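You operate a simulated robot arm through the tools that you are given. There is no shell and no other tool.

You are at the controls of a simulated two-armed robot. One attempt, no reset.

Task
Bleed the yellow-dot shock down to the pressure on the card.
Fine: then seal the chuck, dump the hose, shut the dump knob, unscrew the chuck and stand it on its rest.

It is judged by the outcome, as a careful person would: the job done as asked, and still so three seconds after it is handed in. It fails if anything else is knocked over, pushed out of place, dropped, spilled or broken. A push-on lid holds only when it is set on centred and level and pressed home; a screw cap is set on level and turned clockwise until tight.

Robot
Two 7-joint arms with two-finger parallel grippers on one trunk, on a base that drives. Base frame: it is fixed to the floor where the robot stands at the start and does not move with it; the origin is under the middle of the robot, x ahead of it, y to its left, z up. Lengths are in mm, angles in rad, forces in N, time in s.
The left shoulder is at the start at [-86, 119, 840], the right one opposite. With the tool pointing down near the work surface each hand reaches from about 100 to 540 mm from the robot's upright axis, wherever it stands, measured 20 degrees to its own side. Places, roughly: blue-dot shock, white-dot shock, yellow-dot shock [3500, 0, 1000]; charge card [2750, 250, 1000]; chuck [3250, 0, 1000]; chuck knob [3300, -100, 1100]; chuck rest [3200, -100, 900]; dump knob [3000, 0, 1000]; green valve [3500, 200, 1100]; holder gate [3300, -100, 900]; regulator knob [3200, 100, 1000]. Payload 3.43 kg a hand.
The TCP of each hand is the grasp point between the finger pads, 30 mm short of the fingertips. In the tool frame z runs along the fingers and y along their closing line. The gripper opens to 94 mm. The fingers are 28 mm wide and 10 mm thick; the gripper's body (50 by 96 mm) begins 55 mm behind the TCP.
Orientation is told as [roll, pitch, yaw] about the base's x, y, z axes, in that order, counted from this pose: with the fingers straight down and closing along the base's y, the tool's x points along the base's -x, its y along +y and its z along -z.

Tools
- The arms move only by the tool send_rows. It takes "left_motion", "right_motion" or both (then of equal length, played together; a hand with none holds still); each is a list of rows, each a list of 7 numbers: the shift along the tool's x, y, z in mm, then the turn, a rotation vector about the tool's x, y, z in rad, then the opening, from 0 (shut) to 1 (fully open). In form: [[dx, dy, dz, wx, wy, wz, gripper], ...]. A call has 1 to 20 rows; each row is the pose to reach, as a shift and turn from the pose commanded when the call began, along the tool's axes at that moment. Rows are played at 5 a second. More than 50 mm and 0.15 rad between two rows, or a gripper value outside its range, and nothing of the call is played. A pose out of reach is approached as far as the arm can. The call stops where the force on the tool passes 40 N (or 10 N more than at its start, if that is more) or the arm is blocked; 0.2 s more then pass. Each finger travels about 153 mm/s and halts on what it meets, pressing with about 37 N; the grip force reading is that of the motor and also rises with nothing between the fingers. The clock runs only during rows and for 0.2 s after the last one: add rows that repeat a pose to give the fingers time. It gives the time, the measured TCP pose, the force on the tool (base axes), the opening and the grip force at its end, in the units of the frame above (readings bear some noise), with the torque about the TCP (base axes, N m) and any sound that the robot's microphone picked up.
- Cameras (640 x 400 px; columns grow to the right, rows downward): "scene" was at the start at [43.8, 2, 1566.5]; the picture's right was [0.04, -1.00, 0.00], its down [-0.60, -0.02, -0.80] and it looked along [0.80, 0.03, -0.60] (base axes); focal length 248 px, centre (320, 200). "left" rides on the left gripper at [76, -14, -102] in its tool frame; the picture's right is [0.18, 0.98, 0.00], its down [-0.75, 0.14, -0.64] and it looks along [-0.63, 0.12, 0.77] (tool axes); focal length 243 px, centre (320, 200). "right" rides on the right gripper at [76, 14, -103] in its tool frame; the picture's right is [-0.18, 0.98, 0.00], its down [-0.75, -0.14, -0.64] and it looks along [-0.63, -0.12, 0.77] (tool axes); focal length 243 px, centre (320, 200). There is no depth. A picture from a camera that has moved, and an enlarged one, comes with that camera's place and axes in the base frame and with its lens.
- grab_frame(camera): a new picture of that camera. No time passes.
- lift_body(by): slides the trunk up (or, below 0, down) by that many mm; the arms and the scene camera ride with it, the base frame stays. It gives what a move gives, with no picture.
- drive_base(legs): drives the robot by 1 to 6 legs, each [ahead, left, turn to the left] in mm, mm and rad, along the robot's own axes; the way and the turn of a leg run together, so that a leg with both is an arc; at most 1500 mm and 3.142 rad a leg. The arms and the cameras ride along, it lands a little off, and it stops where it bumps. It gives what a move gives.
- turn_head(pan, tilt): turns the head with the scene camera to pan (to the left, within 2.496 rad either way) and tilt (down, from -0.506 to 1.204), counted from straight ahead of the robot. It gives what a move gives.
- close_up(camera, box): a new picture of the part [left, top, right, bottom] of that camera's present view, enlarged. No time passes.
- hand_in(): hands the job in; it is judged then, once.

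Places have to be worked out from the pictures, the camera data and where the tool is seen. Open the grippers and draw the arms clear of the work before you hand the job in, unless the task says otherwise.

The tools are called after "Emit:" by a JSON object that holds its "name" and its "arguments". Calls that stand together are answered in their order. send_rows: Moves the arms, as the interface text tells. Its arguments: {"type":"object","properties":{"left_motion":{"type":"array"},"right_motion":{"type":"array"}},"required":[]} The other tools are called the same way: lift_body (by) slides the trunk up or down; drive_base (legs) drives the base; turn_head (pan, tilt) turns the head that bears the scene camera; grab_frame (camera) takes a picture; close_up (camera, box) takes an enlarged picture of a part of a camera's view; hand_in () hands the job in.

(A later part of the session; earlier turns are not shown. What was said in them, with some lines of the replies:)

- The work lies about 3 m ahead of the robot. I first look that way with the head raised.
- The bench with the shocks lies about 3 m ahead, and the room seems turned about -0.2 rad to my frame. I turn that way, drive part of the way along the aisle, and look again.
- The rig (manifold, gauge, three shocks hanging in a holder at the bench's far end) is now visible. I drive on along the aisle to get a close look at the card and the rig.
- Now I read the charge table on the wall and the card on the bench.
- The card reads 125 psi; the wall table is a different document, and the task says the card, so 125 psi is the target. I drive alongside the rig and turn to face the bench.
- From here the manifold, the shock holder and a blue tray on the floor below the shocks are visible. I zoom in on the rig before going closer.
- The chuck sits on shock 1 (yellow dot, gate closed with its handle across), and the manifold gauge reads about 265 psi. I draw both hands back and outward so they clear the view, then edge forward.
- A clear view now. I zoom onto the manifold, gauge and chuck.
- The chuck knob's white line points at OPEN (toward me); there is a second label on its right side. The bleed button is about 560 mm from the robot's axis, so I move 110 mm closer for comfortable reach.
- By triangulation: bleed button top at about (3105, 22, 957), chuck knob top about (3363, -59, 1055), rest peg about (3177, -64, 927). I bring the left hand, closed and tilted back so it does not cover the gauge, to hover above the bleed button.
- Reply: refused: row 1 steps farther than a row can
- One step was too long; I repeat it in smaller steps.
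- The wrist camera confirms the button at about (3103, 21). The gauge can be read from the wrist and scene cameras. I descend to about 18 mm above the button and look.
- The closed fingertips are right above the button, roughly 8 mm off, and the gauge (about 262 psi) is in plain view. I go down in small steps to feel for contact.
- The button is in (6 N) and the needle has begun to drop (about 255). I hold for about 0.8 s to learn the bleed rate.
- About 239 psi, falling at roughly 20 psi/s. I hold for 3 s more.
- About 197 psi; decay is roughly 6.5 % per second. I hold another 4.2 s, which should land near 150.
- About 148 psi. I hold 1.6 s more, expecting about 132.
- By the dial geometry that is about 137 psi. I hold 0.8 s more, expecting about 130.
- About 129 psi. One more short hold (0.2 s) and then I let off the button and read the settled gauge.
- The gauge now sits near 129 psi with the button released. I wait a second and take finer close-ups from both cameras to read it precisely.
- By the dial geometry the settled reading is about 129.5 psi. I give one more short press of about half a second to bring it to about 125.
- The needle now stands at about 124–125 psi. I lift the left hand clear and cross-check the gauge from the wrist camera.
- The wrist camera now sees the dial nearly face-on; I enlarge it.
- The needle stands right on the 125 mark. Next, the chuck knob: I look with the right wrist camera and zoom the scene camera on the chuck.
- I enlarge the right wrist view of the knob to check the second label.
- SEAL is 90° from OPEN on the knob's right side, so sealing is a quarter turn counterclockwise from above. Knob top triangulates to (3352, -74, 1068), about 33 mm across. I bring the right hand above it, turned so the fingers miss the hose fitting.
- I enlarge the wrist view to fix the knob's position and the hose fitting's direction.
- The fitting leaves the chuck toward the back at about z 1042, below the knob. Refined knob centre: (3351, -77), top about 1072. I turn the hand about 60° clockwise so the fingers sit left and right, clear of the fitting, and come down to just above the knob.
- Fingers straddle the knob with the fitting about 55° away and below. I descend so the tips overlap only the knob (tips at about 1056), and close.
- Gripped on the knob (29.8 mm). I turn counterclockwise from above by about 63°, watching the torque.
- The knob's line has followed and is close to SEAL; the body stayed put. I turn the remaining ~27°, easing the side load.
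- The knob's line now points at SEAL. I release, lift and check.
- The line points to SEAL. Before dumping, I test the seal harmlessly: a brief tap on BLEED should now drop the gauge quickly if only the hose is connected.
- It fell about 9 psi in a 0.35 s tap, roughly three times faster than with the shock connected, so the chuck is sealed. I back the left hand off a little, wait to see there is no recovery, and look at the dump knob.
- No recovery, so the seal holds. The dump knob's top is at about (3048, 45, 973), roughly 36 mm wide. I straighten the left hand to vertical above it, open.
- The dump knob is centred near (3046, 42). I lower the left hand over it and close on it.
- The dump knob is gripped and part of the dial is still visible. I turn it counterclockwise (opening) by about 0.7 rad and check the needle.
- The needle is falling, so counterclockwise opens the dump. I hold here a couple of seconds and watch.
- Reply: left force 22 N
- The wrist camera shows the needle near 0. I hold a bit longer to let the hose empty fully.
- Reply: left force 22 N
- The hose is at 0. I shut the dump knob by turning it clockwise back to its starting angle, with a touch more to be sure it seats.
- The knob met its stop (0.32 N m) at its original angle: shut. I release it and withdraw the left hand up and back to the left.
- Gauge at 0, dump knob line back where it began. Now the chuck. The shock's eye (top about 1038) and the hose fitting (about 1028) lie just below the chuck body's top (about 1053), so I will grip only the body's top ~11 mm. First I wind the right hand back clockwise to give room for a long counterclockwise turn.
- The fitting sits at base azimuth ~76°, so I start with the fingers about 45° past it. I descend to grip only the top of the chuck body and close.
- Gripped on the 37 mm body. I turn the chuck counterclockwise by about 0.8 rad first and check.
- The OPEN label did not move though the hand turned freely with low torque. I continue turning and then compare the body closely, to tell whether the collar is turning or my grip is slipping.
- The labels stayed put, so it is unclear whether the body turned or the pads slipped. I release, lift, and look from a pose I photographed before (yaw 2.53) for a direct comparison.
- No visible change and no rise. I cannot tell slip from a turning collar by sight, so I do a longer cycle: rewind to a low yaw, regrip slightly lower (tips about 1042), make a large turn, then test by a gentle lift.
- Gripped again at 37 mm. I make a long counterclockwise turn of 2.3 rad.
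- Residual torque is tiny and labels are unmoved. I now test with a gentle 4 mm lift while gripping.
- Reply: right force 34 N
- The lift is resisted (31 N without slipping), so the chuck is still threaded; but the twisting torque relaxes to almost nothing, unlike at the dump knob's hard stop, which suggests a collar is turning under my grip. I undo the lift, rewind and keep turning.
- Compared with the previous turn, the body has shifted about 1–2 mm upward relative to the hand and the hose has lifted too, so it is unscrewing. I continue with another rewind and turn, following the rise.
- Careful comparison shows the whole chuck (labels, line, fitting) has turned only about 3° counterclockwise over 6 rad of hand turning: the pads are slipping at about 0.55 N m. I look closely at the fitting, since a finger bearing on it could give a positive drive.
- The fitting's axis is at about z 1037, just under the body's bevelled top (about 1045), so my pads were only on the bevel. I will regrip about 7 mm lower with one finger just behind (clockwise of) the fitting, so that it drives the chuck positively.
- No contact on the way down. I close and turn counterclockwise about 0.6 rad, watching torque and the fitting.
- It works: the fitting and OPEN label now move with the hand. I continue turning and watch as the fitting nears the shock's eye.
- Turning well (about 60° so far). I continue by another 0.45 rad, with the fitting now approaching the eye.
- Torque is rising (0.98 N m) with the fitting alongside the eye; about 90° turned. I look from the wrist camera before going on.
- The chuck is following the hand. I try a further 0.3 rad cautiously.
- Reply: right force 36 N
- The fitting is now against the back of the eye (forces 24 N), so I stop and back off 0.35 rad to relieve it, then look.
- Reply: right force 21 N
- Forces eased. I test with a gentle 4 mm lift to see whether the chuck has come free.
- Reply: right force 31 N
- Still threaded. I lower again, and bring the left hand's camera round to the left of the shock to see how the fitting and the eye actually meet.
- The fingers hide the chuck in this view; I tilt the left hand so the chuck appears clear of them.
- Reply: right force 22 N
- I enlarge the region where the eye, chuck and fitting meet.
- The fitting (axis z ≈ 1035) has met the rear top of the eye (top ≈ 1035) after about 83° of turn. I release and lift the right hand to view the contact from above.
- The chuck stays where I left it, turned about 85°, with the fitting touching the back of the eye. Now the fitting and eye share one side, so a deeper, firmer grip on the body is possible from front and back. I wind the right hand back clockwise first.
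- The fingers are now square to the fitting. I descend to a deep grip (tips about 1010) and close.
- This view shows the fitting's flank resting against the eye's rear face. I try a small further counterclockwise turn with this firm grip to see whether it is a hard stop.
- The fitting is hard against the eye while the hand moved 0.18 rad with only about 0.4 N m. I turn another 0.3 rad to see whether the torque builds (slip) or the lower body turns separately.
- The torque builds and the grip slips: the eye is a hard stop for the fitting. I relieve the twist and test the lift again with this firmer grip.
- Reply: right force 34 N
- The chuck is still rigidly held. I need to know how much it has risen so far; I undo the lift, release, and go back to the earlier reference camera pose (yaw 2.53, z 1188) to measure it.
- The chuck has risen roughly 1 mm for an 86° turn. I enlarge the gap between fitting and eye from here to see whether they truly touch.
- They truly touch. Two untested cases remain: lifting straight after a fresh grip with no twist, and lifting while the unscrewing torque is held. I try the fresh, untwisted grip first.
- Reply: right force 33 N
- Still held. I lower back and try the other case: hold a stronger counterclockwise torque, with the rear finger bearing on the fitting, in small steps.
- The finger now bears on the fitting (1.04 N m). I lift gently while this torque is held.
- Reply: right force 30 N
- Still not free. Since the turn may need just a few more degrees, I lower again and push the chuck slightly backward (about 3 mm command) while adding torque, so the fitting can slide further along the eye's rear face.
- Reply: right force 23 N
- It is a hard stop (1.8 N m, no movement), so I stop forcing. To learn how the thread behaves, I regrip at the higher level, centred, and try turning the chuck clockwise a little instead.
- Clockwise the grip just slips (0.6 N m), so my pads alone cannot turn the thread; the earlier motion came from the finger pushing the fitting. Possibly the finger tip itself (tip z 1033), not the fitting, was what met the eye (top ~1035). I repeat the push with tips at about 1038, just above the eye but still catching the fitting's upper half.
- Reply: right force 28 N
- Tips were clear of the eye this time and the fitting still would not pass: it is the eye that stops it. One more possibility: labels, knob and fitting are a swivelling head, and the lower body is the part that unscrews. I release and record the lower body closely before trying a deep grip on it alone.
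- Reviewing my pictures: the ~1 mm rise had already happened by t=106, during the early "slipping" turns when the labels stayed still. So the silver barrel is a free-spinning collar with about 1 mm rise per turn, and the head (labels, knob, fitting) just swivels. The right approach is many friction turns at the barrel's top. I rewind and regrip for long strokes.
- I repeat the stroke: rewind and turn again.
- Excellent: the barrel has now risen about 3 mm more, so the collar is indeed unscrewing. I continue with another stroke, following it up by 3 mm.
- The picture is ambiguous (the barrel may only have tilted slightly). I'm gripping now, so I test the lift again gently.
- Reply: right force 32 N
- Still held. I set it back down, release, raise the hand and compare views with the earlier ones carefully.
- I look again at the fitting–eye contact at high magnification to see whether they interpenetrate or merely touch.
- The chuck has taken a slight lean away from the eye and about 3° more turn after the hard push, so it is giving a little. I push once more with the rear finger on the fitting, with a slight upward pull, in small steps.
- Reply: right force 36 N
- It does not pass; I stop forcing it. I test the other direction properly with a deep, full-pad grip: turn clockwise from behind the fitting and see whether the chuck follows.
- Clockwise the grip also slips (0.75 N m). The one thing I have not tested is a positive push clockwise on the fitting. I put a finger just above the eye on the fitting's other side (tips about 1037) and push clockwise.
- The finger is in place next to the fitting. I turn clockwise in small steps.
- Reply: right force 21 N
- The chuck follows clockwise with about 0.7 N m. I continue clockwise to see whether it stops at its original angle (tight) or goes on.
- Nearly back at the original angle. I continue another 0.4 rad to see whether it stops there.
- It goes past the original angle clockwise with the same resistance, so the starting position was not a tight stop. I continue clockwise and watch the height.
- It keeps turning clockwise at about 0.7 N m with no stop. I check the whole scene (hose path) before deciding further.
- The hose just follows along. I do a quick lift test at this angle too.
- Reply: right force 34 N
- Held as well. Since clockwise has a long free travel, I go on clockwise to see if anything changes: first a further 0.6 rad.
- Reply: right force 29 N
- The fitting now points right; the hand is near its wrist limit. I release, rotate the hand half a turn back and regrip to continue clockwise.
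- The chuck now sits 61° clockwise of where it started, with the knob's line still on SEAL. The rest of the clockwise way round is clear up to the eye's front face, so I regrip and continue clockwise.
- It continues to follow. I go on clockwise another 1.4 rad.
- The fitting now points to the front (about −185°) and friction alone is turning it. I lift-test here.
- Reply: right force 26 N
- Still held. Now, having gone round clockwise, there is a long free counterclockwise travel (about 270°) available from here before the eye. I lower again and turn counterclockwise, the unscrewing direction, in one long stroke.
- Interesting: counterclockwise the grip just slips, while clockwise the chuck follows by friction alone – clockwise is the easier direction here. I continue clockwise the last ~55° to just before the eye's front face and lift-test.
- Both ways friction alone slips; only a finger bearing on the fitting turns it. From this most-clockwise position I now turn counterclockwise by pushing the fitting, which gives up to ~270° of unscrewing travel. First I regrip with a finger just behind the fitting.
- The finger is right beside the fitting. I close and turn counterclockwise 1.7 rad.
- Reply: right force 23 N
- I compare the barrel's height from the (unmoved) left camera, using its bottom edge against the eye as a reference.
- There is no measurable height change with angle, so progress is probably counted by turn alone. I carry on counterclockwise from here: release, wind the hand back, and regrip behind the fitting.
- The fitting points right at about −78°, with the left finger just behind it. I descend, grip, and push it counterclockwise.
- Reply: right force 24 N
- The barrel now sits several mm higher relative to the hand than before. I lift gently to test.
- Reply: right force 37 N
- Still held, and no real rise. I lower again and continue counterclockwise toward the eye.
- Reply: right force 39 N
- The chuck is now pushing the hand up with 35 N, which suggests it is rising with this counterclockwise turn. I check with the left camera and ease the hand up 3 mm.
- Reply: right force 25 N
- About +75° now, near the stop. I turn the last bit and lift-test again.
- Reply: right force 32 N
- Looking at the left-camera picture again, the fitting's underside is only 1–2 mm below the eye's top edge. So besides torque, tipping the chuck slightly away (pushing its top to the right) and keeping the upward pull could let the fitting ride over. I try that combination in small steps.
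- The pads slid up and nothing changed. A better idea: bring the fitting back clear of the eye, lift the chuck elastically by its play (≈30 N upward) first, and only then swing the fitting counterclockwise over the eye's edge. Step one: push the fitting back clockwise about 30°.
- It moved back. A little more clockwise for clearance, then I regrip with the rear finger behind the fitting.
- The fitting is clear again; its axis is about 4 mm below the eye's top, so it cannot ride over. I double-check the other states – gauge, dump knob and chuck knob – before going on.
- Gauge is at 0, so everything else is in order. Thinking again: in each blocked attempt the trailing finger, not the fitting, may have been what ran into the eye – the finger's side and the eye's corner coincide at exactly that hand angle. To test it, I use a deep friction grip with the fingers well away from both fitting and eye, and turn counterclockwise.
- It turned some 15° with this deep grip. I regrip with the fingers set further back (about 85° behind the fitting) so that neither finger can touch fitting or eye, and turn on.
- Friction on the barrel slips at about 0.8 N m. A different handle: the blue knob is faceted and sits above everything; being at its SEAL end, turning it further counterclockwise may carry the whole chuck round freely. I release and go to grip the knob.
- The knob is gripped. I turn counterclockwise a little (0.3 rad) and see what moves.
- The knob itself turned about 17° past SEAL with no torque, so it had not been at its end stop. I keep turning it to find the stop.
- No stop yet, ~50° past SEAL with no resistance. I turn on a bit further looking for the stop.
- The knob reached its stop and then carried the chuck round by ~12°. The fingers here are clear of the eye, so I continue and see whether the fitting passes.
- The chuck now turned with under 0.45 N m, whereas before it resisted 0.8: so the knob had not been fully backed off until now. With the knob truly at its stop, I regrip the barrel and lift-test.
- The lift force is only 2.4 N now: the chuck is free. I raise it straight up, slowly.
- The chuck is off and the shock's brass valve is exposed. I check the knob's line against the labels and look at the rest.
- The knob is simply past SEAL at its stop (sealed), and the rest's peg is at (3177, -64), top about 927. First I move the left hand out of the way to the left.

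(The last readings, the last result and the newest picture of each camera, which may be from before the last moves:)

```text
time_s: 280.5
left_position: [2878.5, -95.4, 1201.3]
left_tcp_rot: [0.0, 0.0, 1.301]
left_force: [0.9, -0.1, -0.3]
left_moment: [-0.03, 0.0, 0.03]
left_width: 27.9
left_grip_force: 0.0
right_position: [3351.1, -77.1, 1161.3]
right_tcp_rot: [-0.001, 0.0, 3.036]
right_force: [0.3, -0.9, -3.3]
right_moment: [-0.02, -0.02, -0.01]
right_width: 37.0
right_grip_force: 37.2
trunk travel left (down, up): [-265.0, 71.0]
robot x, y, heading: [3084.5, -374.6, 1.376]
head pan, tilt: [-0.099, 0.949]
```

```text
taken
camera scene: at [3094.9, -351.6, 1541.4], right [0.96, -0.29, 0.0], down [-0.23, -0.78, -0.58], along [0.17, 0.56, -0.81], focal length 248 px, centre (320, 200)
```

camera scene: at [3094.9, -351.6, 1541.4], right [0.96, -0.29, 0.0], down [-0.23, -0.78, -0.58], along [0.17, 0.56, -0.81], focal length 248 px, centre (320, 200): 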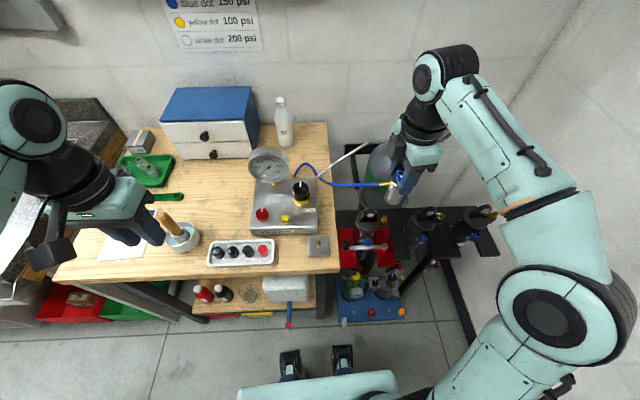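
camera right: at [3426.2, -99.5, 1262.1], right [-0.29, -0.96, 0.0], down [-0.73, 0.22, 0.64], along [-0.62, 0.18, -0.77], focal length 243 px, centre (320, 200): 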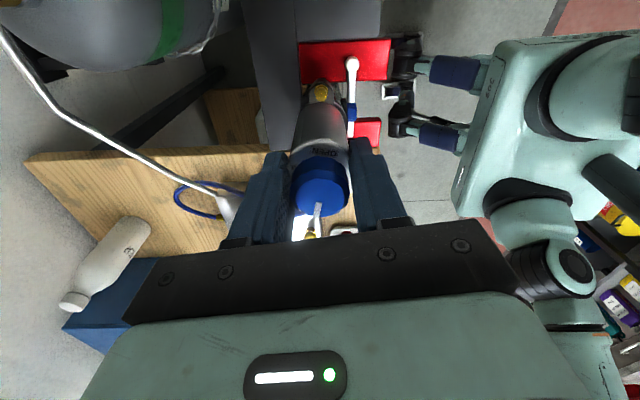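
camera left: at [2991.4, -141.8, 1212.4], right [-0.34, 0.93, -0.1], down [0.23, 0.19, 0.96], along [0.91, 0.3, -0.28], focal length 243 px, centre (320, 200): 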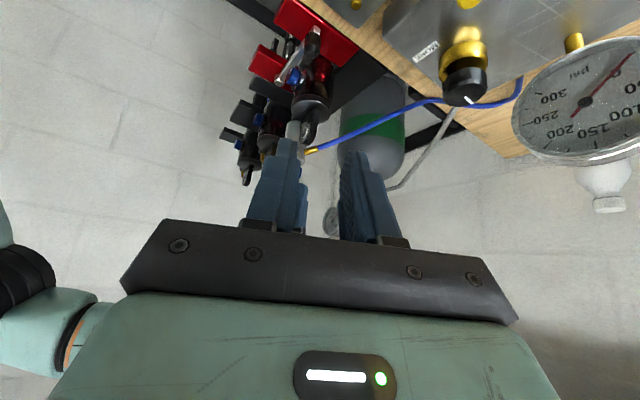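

The left hand is clear. I carry the chuck across to above the rest and stop to look.

Emit:
{"name": "send_rows", "arguments": {"right_motion": [[-35, 1, 0, 0, 0, 0, 0], [-75, 2.5, 0, 0, 0, 0, 0], [-115, 4, 0, 0, 0, 0, 0], [-150, 5, 20, 0, 0, 0, 0], [-174.3, 5.9, 50, 0, 0, 0, 0], [-174.3, 5.9, 85, 0, 0, 0, 0], [-174.3, 5.9, 95, 0, 0, 0, 0], [-174.3, 5.9, 95, 0, 0, 0, 0]]}}

Emit:
{"name": "grab_frame", "arguments": {"camera": "scene"}}

Emit:
{"name": "close_up", "arguments": {"camera": "scene", "box": [260, 180, 388, 260]}}

Emit:
{"name": "grab_frame", "arguments": {"camera": "right"}}

Emit:
{"name": "grab_frame", "arguments": {"camera": "left"}}

```text
time_s: 282.3
left_position: [2878.5, -95.1, 1201.0]
left_tcp_rot: [0.001, 0.0, 1.3]
left_force: [-0.5, -0.8, -0.1]
left_moment: [-0.03, 0.02, 0.01]
left_width: 28.3
left_grip_force: 0.0
right_position: [3176.8, -63.3, 1065.3]
right_tcp_rot: [-0.003, -0.001, 3.033]
right_force: [0.6, 0.6, -1.7]
right_moment: [0.02, 0.01, -0.01]
right_width: 36.9
right_grip_force: 37.0
trunk travel left (down, up): [-265.0, 71.0]
robot x, y, heading: [3082.0, -376.4, 1.383]
head pan, tilt: [-0.099, 0.949]
```

```text
taken
camera scene: at [3095.0, -351.7, 1541.4], right [0.96, -0.29, 0.0], down [-0.23, -0.78, -0.58], along [0.17, 0.56, -0.81], focal length 248 px, centre (320, 200)
```

scene: 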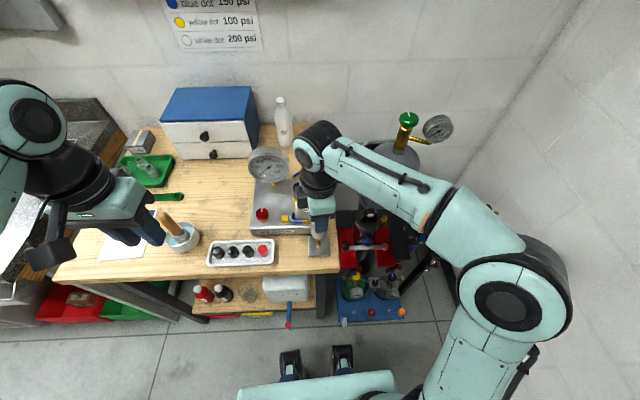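

```text
5.00 times, centred on (324, 220) of scene
camera zoom: at [3095.0, -351.7, 1541.4], right [0.96, -0.29, 0.0], down [-0.23, -0.78, -0.58], along [0.17, 0.56, -0.81], focal length 1241 px, centre (300, 100)
```

zoom: 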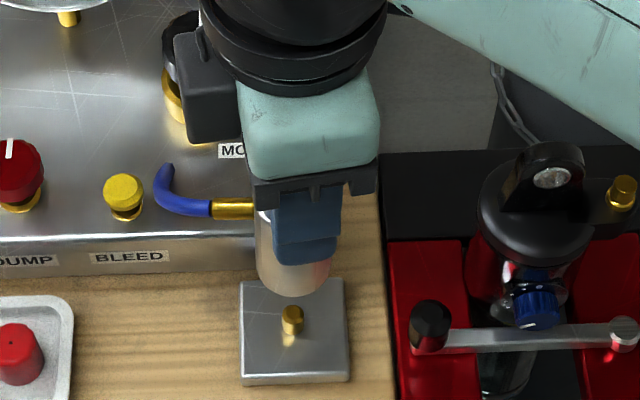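

```text
taken
camera right: at [3251.9, -86.7, 1166.9], right [-0.29, -0.96, 0.0], down [-0.73, 0.22, 0.64], along [-0.61, 0.19, -0.77], focal length 243 px, centre (320, 200)
```

right: 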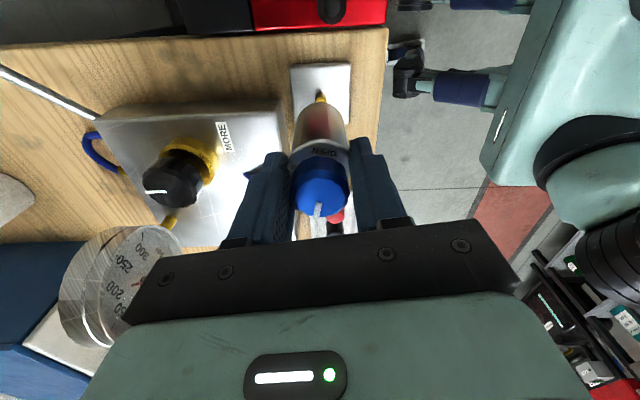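

```text
taken
camera left: at [2871.3, -171.6, 1303.5], right [-1.0, 0.09, 0.0], down [0.07, 0.76, 0.64], along [0.06, 0.64, -0.77], focal length 243 px, centre (320, 200)
```

left: 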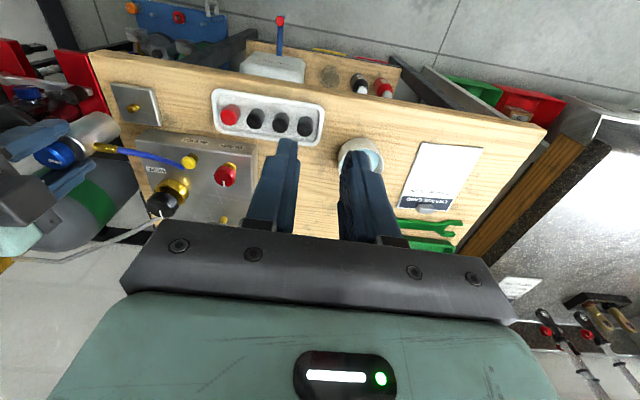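

I refine the peg's position from the other two cameras before lowering.

Emit:
{"name": "close_up", "arguments": {"camera": "left", "box": [100, 80, 180, 130]}}

Emit:
{"name": "close_up", "arguments": {"camera": "right", "box": [270, 60, 370, 122]}}

Emit:
{"name": "close_up", "arguments": {"camera": "scene", "box": [298, 220, 346, 250]}}

Emit:
{"name": "close_up", "arguments": {"camera": "left", "box": [20, 100, 120, 200]}}

```text
8.00 times, centred on (140, 105) of left
camera zoom: at [2871.3, -171.6, 1303.5], right [-1.0, 0.09, 0.0], down [0.07, 0.76, 0.64], along [0.06, 0.64, -0.77], focal length 1941 px, centre (1760, 960)
```

zoom: 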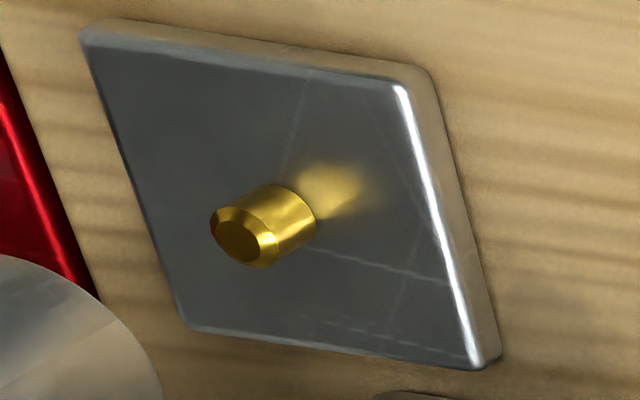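

```text
6.40 times, centred on (320, 91) of right
camera zoom: at [3251.9, -86.7, 1166.9], right [-0.29, -0.96, 0.0], down [-0.73, 0.22, 0.64], along [-0.61, 0.19, -0.77], focal length 1553 px, centre (320, 898)
```

zoom: 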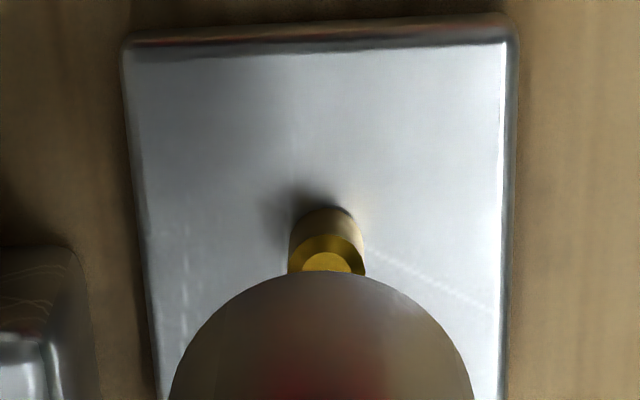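

```text
13.33 times, centred on (322, 235) of scene
camera zoom: at [3095.0, -351.7, 1541.4], right [0.96, -0.29, 0.0], down [-0.23, -0.78, -0.58], along [0.17, 0.56, -0.81], focal length 3310 px, centre (293, -267)
```

zoom: 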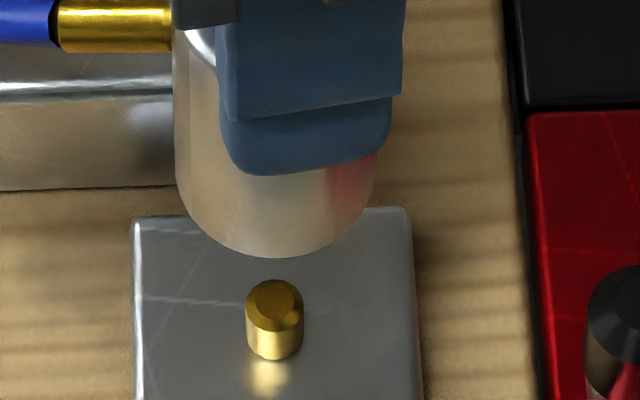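

```text
4.00 times, centred on (70, 150) of left
camera zoom: at [2871.3, -171.6, 1303.5], right [-1.0, 0.09, 0.0], down [0.07, 0.76, 0.64], along [0.06, 0.64, -0.77], focal length 970 px, centre (1320, 400)
```

zoom: 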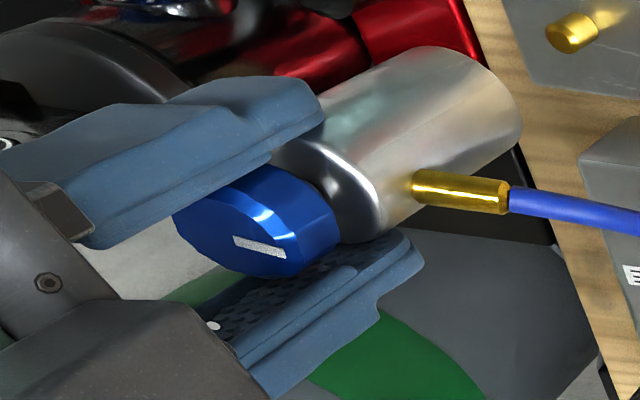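

All three cameras put the peg at about (3177, -64, 922), in line with the chuck's axis. I lower to just above the peg.

Emit:
{"name": "send_rows", "arguments": {"right_motion": [[0, 0.7, 12, 0, 0, 0, 0], [0, 0.7, 22, 0, 0, 0, 0], [0, 0.7, 30, 0, 0, 0, 0], [0, 0.7, 36, 0, 0, 0, 0], [0, 0.7, 36, 0, 0, 0, 0]]}}

Emit:
{"name": "close_up", "arguments": {"camera": "scene", "box": [298, 220, 346, 250]}}

Emit:
{"name": "close_up", "arguments": {"camera": "right", "box": [270, 60, 370, 122]}}

Emit:
{"name": "close_up", "arguments": {"camera": "left", "box": [80, 80, 180, 142]}}

```text
time_s: 283.5
left_position: [2879.9, -95.2, 1200.5]
left_tcp_rot: [0.0, 0.002, 1.299]
left_force: [0.2, -0.6, -0.2]
left_moment: [-0.06, 0.02, -0.01]
left_width: 28.2
left_grip_force: 0.1
right_position: [3177.8, -66.3, 1029.1]
right_tcp_rot: [0.001, -0.001, 3.036]
right_force: [0.2, -0.2, -2.4]
right_moment: [0.06, -0.04, -0.02]
right_width: 36.9
right_grip_force: 36.7
trunk travel left (down, up): [-265.0, 71.0]
robot x, y, heading: [3084.4, -377.3, 1.376]
head pan, tilt: [-0.099, 0.949]
```

```text
13.33 times, centred on (322, 235) of scene
camera zoom: at [3094.9, -351.8, 1541.4], right [0.96, -0.29, 0.0], down [-0.23, -0.78, -0.58], along [0.17, 0.56, -0.81], focal length 3310 px, centre (293, -267)
```

zoom: 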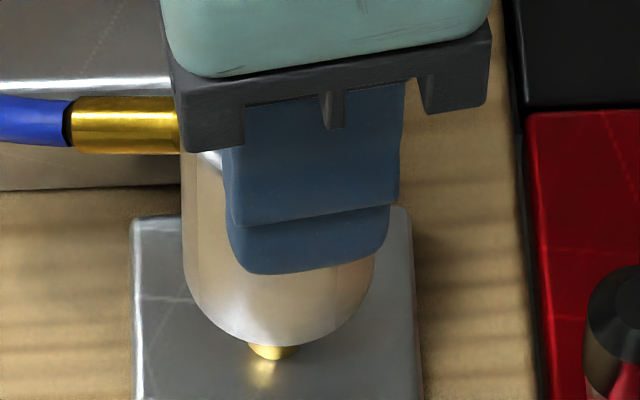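

```text
6.40 times, centred on (320, 91) of right
camera zoom: at [3252.0, -87.9, 1131.2], right [-0.29, -0.96, 0.0], down [-0.73, 0.22, 0.64], along [-0.61, 0.19, -0.77], focal length 1553 px, centre (320, 898)
```

zoom: 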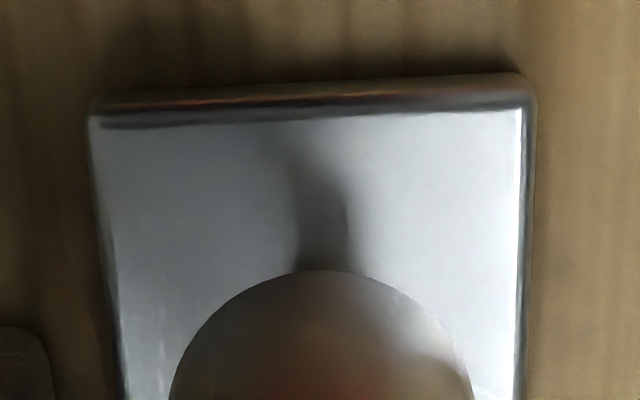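

```text
6.40 times, centred on (130, 111) of left
camera zoom: at [2871.2, -171.7, 1303.5], right [-1.0, 0.09, 0.0], down [0.07, 0.76, 0.64], along [0.06, 0.64, -0.77], focal length 1553 px, centre (1536, 770)
```

zoom: 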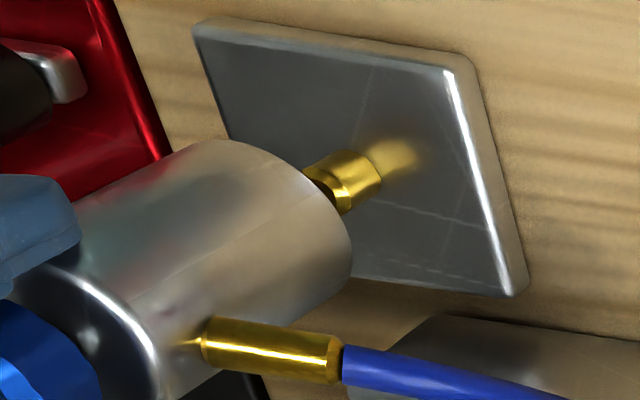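

The barrel's rim is right at the peg's top and about 1.4 mm off toward the right/front. I correct that and lower gently.

Emit:
{"name": "send_rows", "arguments": {"right_motion": [[-1.3, -0.7, 0, 0, 0, 0, 0], [-1.3, -0.7, 2, 0, 0, 0, 0], [-1.3, -0.7, 4, 0, 0, 0, 0], [-1.3, -0.7, 6, 0, 0, 0, 0], [-1.3, -0.7, 8, 0, 0, 0, 0], [-1.3, -0.7, 10, 0, 0, 0, 0]]}}

Emit:
{"name": "close_up", "arguments": {"camera": "scene", "box": [298, 220, 346, 250]}}

Emit:
{"name": "close_up", "arguments": {"camera": "left", "box": [80, 80, 180, 142]}}

```text
time_s: 284.9
left_position: [2878.4, -94.7, 1202.3]
left_tcp_rot: [0.0, 0.0, 1.298]
left_force: [0.9, 0.4, 0.2]
left_moment: [0.02, -0.01, 0.02]
left_width: 28.2
left_grip_force: 0.0
right_position: [3176.9, -63.0, 1019.8]
right_tcp_rot: [-0.001, -0.001, 3.035]
right_force: [0.2, -0.3, -3.1]
right_moment: [0.0, -0.03, 0.02]
right_width: 36.9
right_grip_force: 37.1
trunk travel left (down, up): [-265.0, 71.0]
robot x, y, heading: [3083.0, -375.1, 1.38]
head pan, tilt: [-0.099, 0.949]
```

```text
13.33 times, centred on (322, 235) of scene
camera zoom: at [3094.9, -351.7, 1541.4], right [0.96, -0.29, 0.0], down [-0.23, -0.78, -0.58], along [0.17, 0.56, -0.81], focal length 3310 px, centre (293, -267)
```

zoom: 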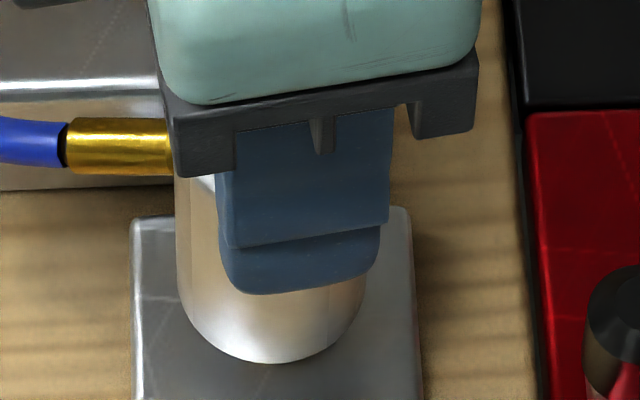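

```text
6.40 times, centred on (130, 111) of left
camera zoom: at [2871.2, -171.7, 1303.5], right [-1.0, 0.09, 0.0], down [0.07, 0.76, 0.64], along [0.06, 0.64, -0.77], focal length 1553 px, centre (1536, 770)
```

zoom: 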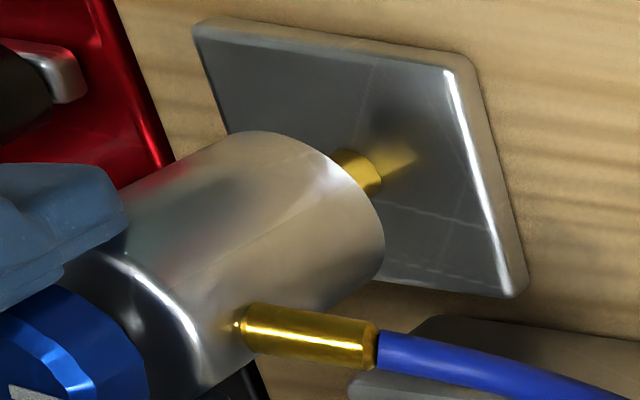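

No contact force; the peg is going into the barrel. I lower further in 1.5 mm steps until it seats.

Emit:
{"name": "send_rows", "arguments": {"right_motion": [[0, 0, 1.5, 0, 0, 0, 0], [0, 0, 3, 0, 0, 0, 0], [0, 0, 4.5, 0, 0, 0, 0], [0, 0, 6, 0, 0, 0, 0]]}}

Emit:
{"name": "close_up", "arguments": {"camera": "left", "box": [80, 80, 180, 142]}}

Emit:
{"name": "close_up", "arguments": {"camera": "scene", "box": [298, 220, 346, 250]}}

```text
time_s: 285.9
left_position: [2878.8, -95.4, 1202.0]
left_tcp_rot: [-0.001, 0.0, 1.299]
left_force: [-0.5, 0.5, 0.6]
left_moment: [-0.02, 0.0, -0.02]
left_width: 28.4
left_grip_force: 0.0
right_position: [3176.2, -63.0, 1012.8]
right_tcp_rot: [0.0, 0.0, 3.037]
right_force: [-0.5, -0.8, -2.8]
right_moment: [-0.01, 0.02, 0.02]
right_width: 37.1
right_grip_force: 36.9
trunk travel left (down, up): [-265.0, 71.0]
robot x, y, heading: [3080.8, -373.1, 1.377]
head pan, tilt: [-0.099, 0.949]
```

```text
6.40 times, centred on (130, 111) of left
camera zoom: at [2871.2, -171.7, 1303.5], right [-1.0, 0.09, 0.0], down [0.07, 0.76, 0.64], along [0.06, 0.64, -0.77], focal length 1553 px, centre (1536, 770)
```

zoom: 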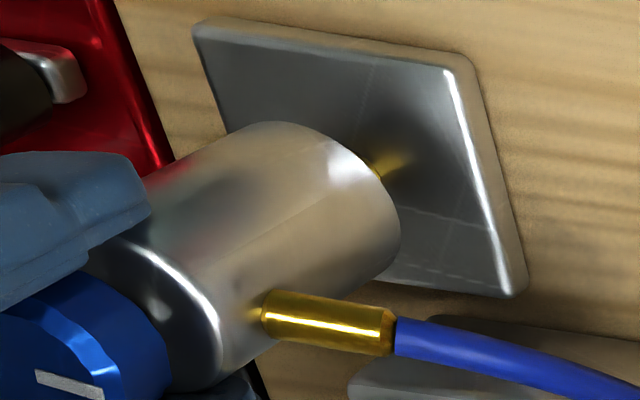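

```text
13.33 times, centred on (322, 235) of scene
camera zoom: at [3094.9, -351.7, 1541.4], right [0.96, -0.29, 0.0], down [-0.23, -0.78, -0.58], along [0.17, 0.56, -0.81], focal length 3310 px, centre (293, -267)
```

zoom: 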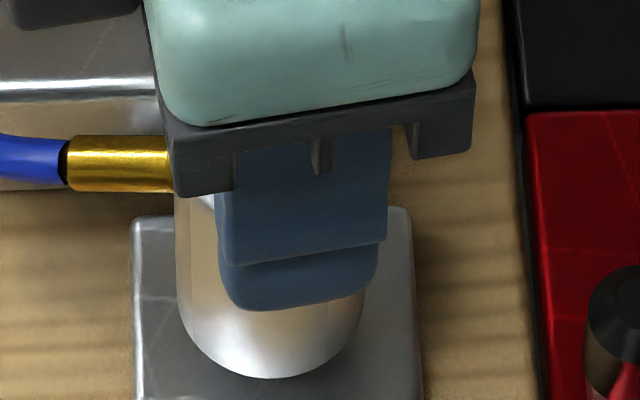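

The barrel is sliding over the peg with no side force. A few more small steps until the plate takes the weight.

Emit:
{"name": "send_rows", "arguments": {"right_motion": [[0, 0, 1.5, 0, 0, 0, 0], [0, 0, 3, 0, 0, 0, 0], [0, 0, 4.5, 0, 0, 0, 0], [0, 0, 6, 0, 0, 0, 0], [0, 0, 7.5, 0, 0, 0, 0]]}}

Emit:
{"name": "close_up", "arguments": {"camera": "left", "box": [80, 80, 180, 142]}}

Emit:
{"name": "close_up", "arguments": {"camera": "scene", "box": [298, 220, 346, 250]}}

```text
time_s: 287.1
left_position: [2878.4, -96.2, 1200.8]
left_tcp_rot: [0.0, -0.001, 1.297]
left_force: [-0.5, -0.3, 0.5]
left_moment: [0.0, 0.0, 0.0]
left_width: 28.3
left_grip_force: 0.1
right_position: [3176.4, -63.2, 1005.9]
right_tcp_rot: [-0.002, 0.002, 3.035]
right_force: [0.2, 0.2, -3.3]
right_moment: [0.03, -0.01, 0.02]
right_width: 37.2
right_grip_force: 36.8
trunk travel left (down, up): [-265.0, 71.0]
robot x, y, heading: [3081.5, -374.2, 1.378]
head pan, tilt: [-0.099, 0.949]
```

```text
6.40 times, centred on (130, 111) of left
camera zoom: at [2871.2, -171.6, 1303.5], right [-1.0, 0.09, 0.0], down [0.07, 0.76, 0.64], along [0.06, 0.64, -0.77], focal length 1553 px, centre (1536, 770)
```

zoom: 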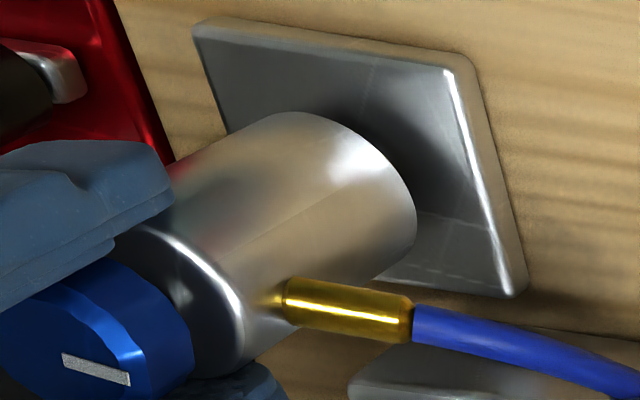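

```text
13.33 times, centred on (322, 235) of scene
camera zoom: at [3094.9, -351.7, 1541.4], right [0.96, -0.29, 0.0], down [-0.23, -0.78, -0.58], along [0.17, 0.56, -0.81], focal length 3310 px, centre (293, -267)
```

zoom: 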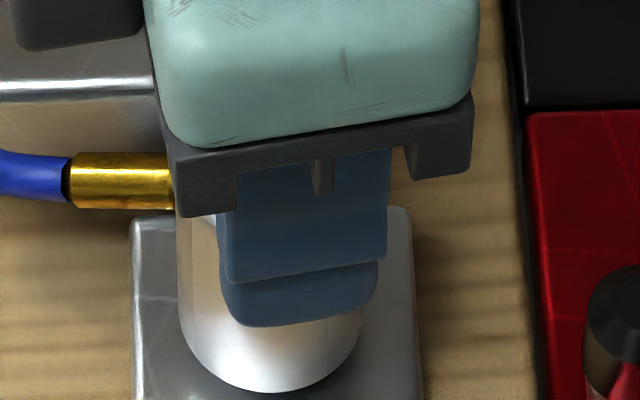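

Still free. I continue in 1.5 mm steps.

Emit:
{"name": "send_rows", "arguments": {"right_motion": [[0, 0, 1.5, 0, 0, 0, 0], [0, 0, 3, 0, 0, 0, 0], [0, 0, 4.5, 0, 0, 0, 0], [0, 0, 6, 0, 0, 0, 0], [0, 0, 7.5, 0, 0, 0, 0], [0, 0, 9, 0, 0, 0, 0]]}}

Emit:
{"name": "close_up", "arguments": {"camera": "left", "box": [80, 80, 180, 142]}}

Emit:
{"name": "close_up", "arguments": {"camera": "scene", "box": [298, 225, 346, 255]}}

```text
time_s: 288.5
left_position: [2877.7, -96.1, 1200.4]
left_tcp_rot: [0.0, 0.0, 1.297]
left_force: [-0.2, -0.5, 0.4]
left_moment: [0.01, 0.05, -0.02]
left_width: 28.2
left_grip_force: 0.0
right_position: [3176.0, -63.4, 996.3]
right_tcp_rot: [0.0, -0.002, 3.037]
right_force: [-1.0, 0.6, -3.0]
right_moment: [-0.24, -0.01, 0.02]
right_width: 37.0
right_grip_force: 36.9
trunk travel left (down, up): [-265.0, 71.0]
robot x, y, heading: [3081.4, -376.9, 1.383]
head pan, tilt: [-0.099, 0.949]
```

```text
6.40 times, centred on (130, 111) of left
camera zoom: at [2871.1, -171.8, 1303.5], right [-1.0, 0.09, 0.0], down [0.07, 0.76, 0.64], along [0.06, 0.64, -0.77], focal length 1553 px, centre (1536, 770)
```

zoom: 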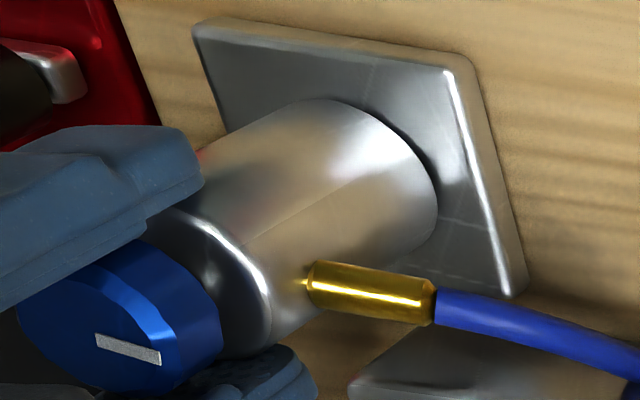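

```text
13.33 times, centred on (322, 240) of scene
camera zoom: at [3094.8, -351.8, 1541.4], right [0.96, -0.29, 0.0], down [-0.23, -0.78, -0.58], along [0.17, 0.56, -0.81], focal length 3310 px, centre (293, -333)
```

zoom: 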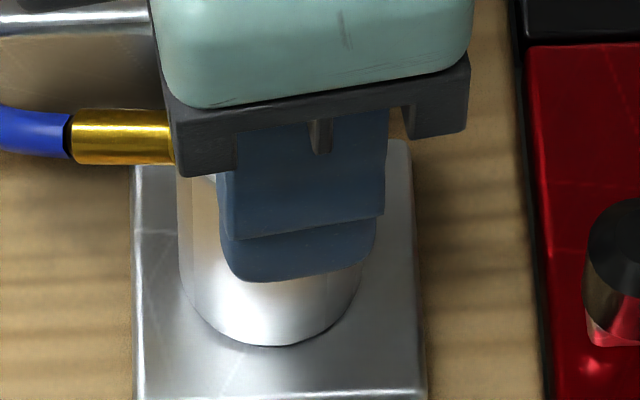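

Almost at the plate. I go on in 1 mm steps, watching for the contact force.

Emit:
{"name": "send_rows", "arguments": {"right_motion": [[0, 0, 1, 0, 0, 0, 0], [0, 0, 2, 0, 0, 0, 0], [0, 0, 3, 0, 0, 0, 0], [0, 0, 4, 0, 0, 0, 0]]}}

Emit:
{"name": "close_up", "arguments": {"camera": "left", "box": [80, 80, 180, 142]}}

Emit:
{"name": "close_up", "arguments": {"camera": "scene", "box": [298, 225, 346, 255]}}

```text
time_s: 289.5
left_position: [2878.5, -95.8, 1201.7]
left_tcp_rot: [0.0, -0.002, 1.298]
left_force: [0.1, 0.1, 0.2]
left_moment: [-0.04, -0.02, 0.04]
left_width: 28.4
left_grip_force: 0.0
right_position: [3177.1, -63.2, 994.8]
right_tcp_rot: [-0.009, -0.002, 3.037]
right_force: [3.0, -2.2, 21.3]
right_moment: [-0.52, -0.59, 0.01]
right_width: 37.0
right_grip_force: 37.3
trunk travel left (down, up): [-265.0, 71.0]
robot x, y, heading: [3081.8, -376.3, 1.38]
head pan, tilt: [-0.099, 0.949]
```

```text
6.40 times, centred on (130, 111) of left
camera zoom: at [2871.3, -173.0, 1303.9], right [-1.0, 0.09, 0.0], down [0.07, 0.76, 0.64], along [0.06, 0.64, -0.77], focal length 1553 px, centre (1536, 770)
```

zoom: 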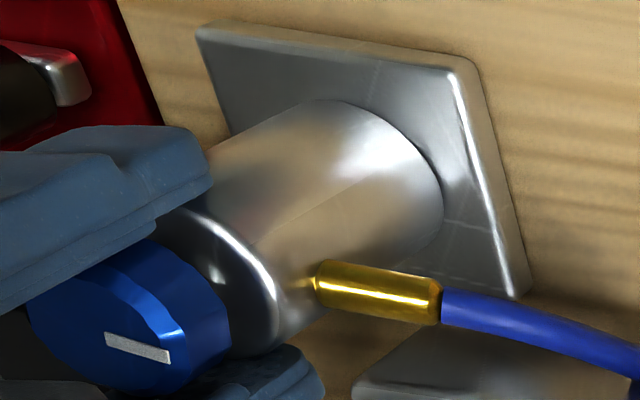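

```text
13.33 times, centred on (322, 240) of scene
camera zoom: at [3094.9, -353.3, 1541.7], right [0.96, -0.29, 0.0], down [-0.23, -0.78, -0.58], along [0.17, 0.56, -0.81], focal length 3310 px, centre (293, -333)
```

zoom: 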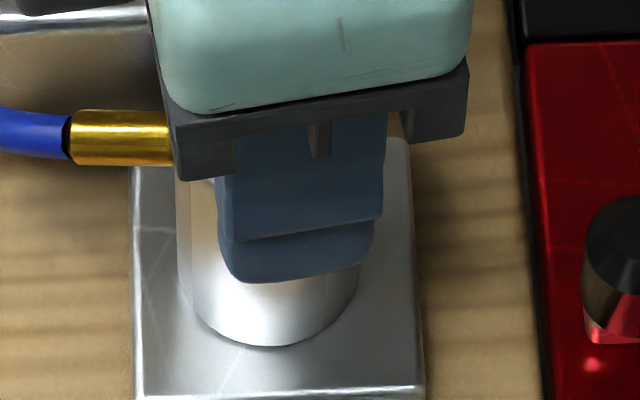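

It is seated on the plate (21 N). I relax the push and open the fingers gently.

Emit:
{"name": "send_rows", "arguments": {"right_motion": [[0, 0, -1.5, 0, 0, 0, 0], [0, 0, -2.3, 0, 0, 0, 0], [0, 0, -2.3, 0, 0, 0, 0.15], [0, 0, -2.3, 0, 0, 0, 0.42], [0, 0, -2.3, 0, 0, 0, 0.48], [0, 0, -2.3, 0, 0, 0, 0.5]]}}

Emit:
{"name": "close_up", "arguments": {"camera": "left", "box": [60, 80, 180, 155]}}

Emit:
{"name": "close_up", "arguments": {"camera": "scene", "box": [290, 200, 354, 255]}}

Emit:
{"name": "close_up", "arguments": {"camera": "right", "box": [240, 80, 400, 220]}}

```text
time_s: 290.9
left_position: [2879.6, -94.6, 1201.7]
left_tcp_rot: [0.0, 0.0, 1.298]
left_force: [0.8, 0.8, -0.9]
left_moment: [0.0, 0.04, 0.0]
left_width: 28.3
left_grip_force: 0.1
right_position: [3176.7, -65.0, 994.7]
right_tcp_rot: [0.0, 0.0, 3.034]
right_force: [0.1, 0.3, -0.1]
right_moment: [-0.01, 0.02, 0.01]
right_width: 47.1
right_grip_force: 0.0
trunk travel left (down, up): [-265.0, 71.0]
robot x, y, heading: [3080.6, -379.5, 1.379]
head pan, tilt: [-0.099, 0.949]
```

```text
5.33 times, centred on (120, 118) of left
camera zoom: at [2871.1, -171.8, 1303.5], right [-1.0, 0.09, 0.0], down [0.07, 0.76, 0.64], along [0.06, 0.64, -0.77], focal length 1294 px, centre (1387, 640)
```

zoom: 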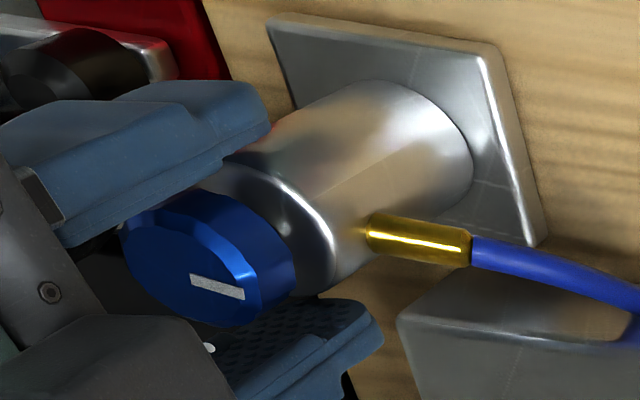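

```text
7.27 times, centred on (322, 228) of scene
camera zoom: at [3094.7, -351.8, 1541.4], right [0.96, -0.29, 0.0], down [-0.23, -0.78, -0.58], along [0.17, 0.56, -0.81], focal length 1805 px, centre (306, 0)
```

zoom: 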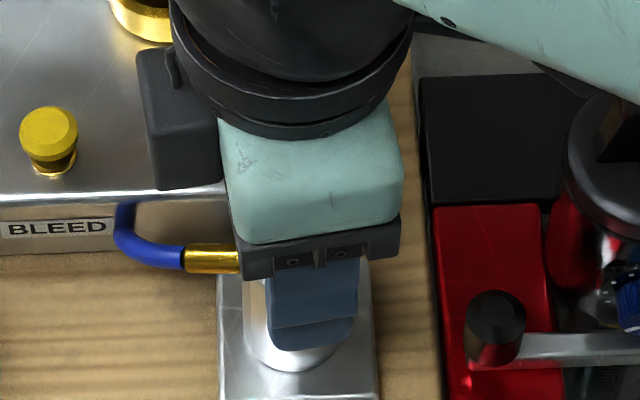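

```text
2.86 times, centred on (320, 150) of right
camera zoom: at [3250.3, -86.5, 1096.9], right [-0.29, -0.96, 0.0], down [-0.73, 0.22, 0.64], along [-0.61, 0.18, -0.77], focal length 693 px, centre (320, 343)
```

zoom: 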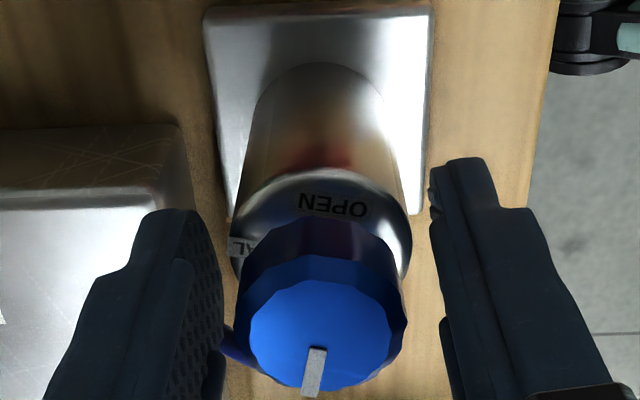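

The chuck stands squarely on its peg, fingers free. I raise the right hand straight up and draw it back clear.

Emit:
{"name": "send_rows", "arguments": {"right_motion": [[0, 0, -15, 0, 0, 0, 0.5], [0, 0, -40, 0, 0, 0, 0.5], [0, 0, -75, 0, 0, 0, 0.5], [0, 0, -115, 0, 0, 0, 0.5], [0, 0, -155, 0, 0, 0, 0.5], [0, 0, -190, 0, 0, 0, 0.5], [0, 0, -190, 0, 0, 0, 0.5]]}}

Emit:
{"name": "grab_frame", "arguments": {"camera": "scene"}}

Emit:
{"name": "close_up", "arguments": {"camera": "scene", "box": [220, 150, 348, 260]}}

Emit:
{"name": "close_up", "arguments": {"camera": "scene", "box": [290, 200, 354, 255]}}

```text
time_s: 292.5
left_position: [2879.5, -95.9, 1200.3]
left_tcp_rot: [-0.001, 0.001, 1.298]
left_force: [0.4, -0.4, 0.1]
left_moment: [0.03, 0.0, 0.01]
left_width: 28.0
left_grip_force: 0.0
right_position: [3176.2, -63.8, 1185.1]
right_tcp_rot: [0.001, 0.001, 3.035]
right_force: [-0.3, -0.7, -0.3]
right_moment: [0.0, 0.0, 0.03]
right_width: 47.0
right_grip_force: 0.1
trunk travel left (down, up): [-265.0, 71.0]
robot x, y, heading: [3080.1, -378.4, 1.382]
head pan, tilt: [-0.099, 0.949]
```

```text
taken
camera scene: at [3095.0, -351.9, 1541.4], right [0.96, -0.29, 0.0], down [-0.23, -0.78, -0.58], along [0.17, 0.56, -0.81], focal length 248 px, centre (320, 200)
```

scene: 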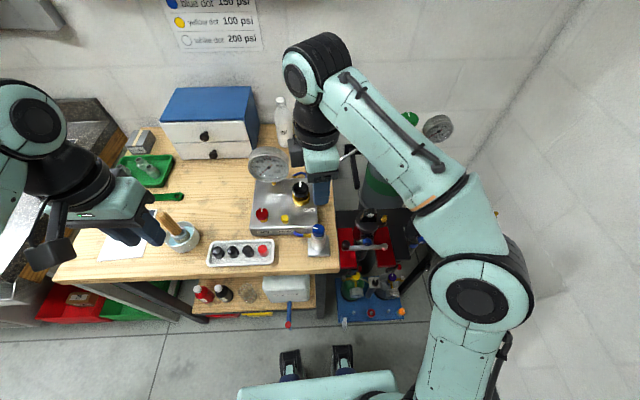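

```text
3.64 times, centred on (284, 205) of scene
camera zoom: at [3095.0, -351.9, 1541.4], right [0.96, -0.29, 0.0], down [-0.23, -0.78, -0.58], along [0.17, 0.56, -0.81], focal length 903 px, centre (451, 182)
```

zoom: 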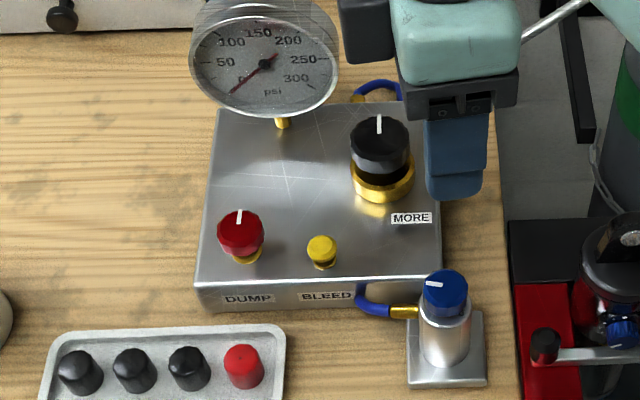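

```text
7.27 times, centred on (322, 228) of scene
camera zoom: at [3095.0, -351.9, 1541.4], right [0.96, -0.29, 0.0], down [-0.23, -0.78, -0.58], along [0.17, 0.56, -0.81], focal length 1805 px, centre (306, 0)
```

zoom: 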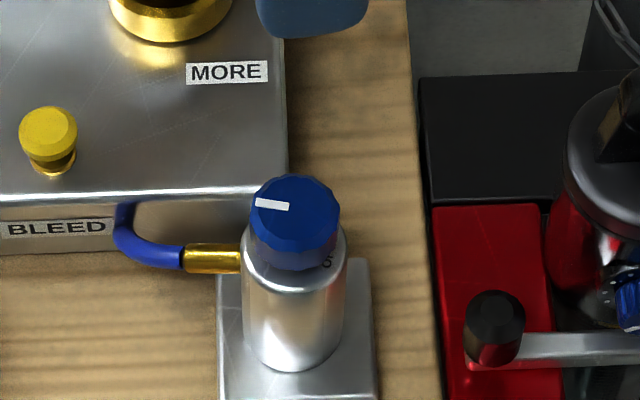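

The chuck stands upright on its rest, the gauge is at 0 and the dump knob is shut. I draw the right hand back clear of the work and take a last look.

Emit:
{"name": "send_rows", "arguments": {"right_motion": [[15, 32, 0, 0, 0, 0, 0.5], [35, 64, 0, 0, 0, 0, 0.5], [55, 98, 0, 0, 0, 0, 0.5], [72, 130, 0, 0, 0, 0, 0.7], [85, 159, 0, 0, 0, 0, 0.9], [85, 159, 0, 0, 0, 0, 0.9]], "left_motion": [[20, 10, 0, 0, 0, 0, 0.5], [45, 20, 0, 0, 0, 0, 0.7], [70, 30, 0, 0, 0, 0, 0.9], [90, 30, 0, 0, 0, 0, 0.9], [90, 30, 0, 0, 0, 0, 0.9], [90, 30, 0, 0, 0, 0, 0.9]]}}

Emit:
{"name": "grab_frame", "arguments": {"camera": "scene"}}

Emit:
{"name": "close_up", "arguments": {"camera": "scene", "box": [220, 140, 420, 265]}}

```text
time_s: 293.9
left_position: [2827.3, -173.5, 1201.3]
left_tcp_rot: [-0.001, 0.002, 1.297]
left_force: [0.2, 1.1, 0.1]
left_moment: [-0.04, 0.02, 0.0]
left_width: 84.5
left_grip_force: 0.1
right_position: [3242.8, -231.1, 1185.1]
right_tcp_rot: [0.001, 0.001, 3.035]
right_force: [0.1, 0.1, -0.3]
right_moment: [0.0, 0.03, 0.0]
right_width: 84.8
right_grip_force: 0.1
trunk travel left (down, up): [-265.0, 71.0]
robot x, y, heading: [3084.3, -376.8, 1.377]
head pan, tilt: [-0.099, 0.949]
```

```text
taken
camera scene: at [3094.7, -351.4, 1541.4], right [0.96, -0.29, 0.0], down [-0.23, -0.78, -0.58], along [0.17, 0.56, -0.81], focal length 248 px, centre (320, 200)
```

scene: 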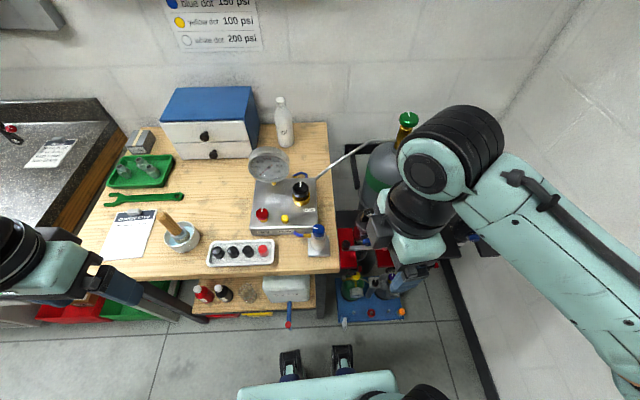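

```text
3.20 times, centred on (320, 202) of scene
camera zoom: at [3094.7, -351.4, 1541.4], right [0.96, -0.29, 0.0], down [-0.23, -0.78, -0.58], along [0.17, 0.56, -0.81], focal length 794 px, centre (320, 192)
```

zoom: 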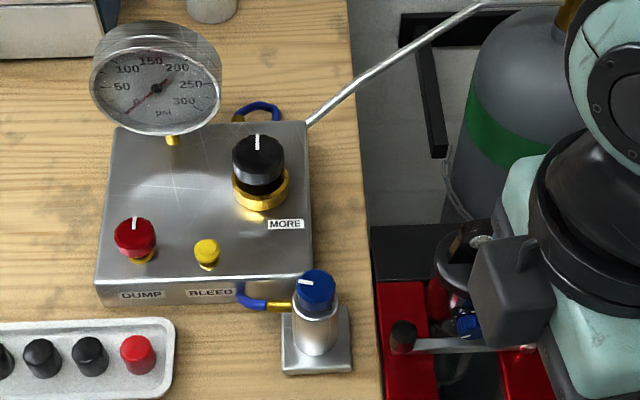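

Everything is as asked. The shock was bled to 125 psi, the chuck is sealed, the hose is dumped to 0, and the dump knob is shut. The chuck is off and standing on its rest, and both hands are open and clear, so I hand in.

Emit:
{"name": "hand_in", "arguments": {}}

```text
The job is handed in.
```

I handed the job in with every step done, but getting the chuck off took a lot of forcing. I can't confirm the shock's pressure now that the gauge is disconnected.

- **Bleed:** The yellow-dot shock went from about 262 psi down to 125 psi, the figure on the charge card. The wall table lists 100 psi for yellow, but you said the card. With the button released, the needle sat right on the 125 mark.
- **Seal:** I turned the chuck knob to SEAL. A short tap on BLEED then dropped the gauge quickly to about 115 psi and it did not climb back, so the shock was cut off from the hose.
- **Dump:** I opened the dump knob until the gauge read 0, then turned it back to its stop. The gauge still reads 0.
- **Unscrew:** The chuck would not come off for a long time.
    - **What I tried:** The barrel slipped in the grip, so I turned it by pushing on the hose fitting. The fitting jammed against the shock's eye, and I forced it several times, up to about 1.8 N m, which leaned the chuck slightly. I also swung it about half a turn clockwise and back.
    - **What freed it:** It came loose after I turned the knob about 90° further, past SEAL to its stop. I don't know which of these actually released it.
- **Rest:** The chuck stands upright on its peg, with no load on it when I let go.

The knob's line now points past SEAL, because I left it at its stop. I saw nothing else moved or knocked over, and both hands are open and clear of the bench. I did not get a close look at the shock's valve or eye for marks after the forcing.
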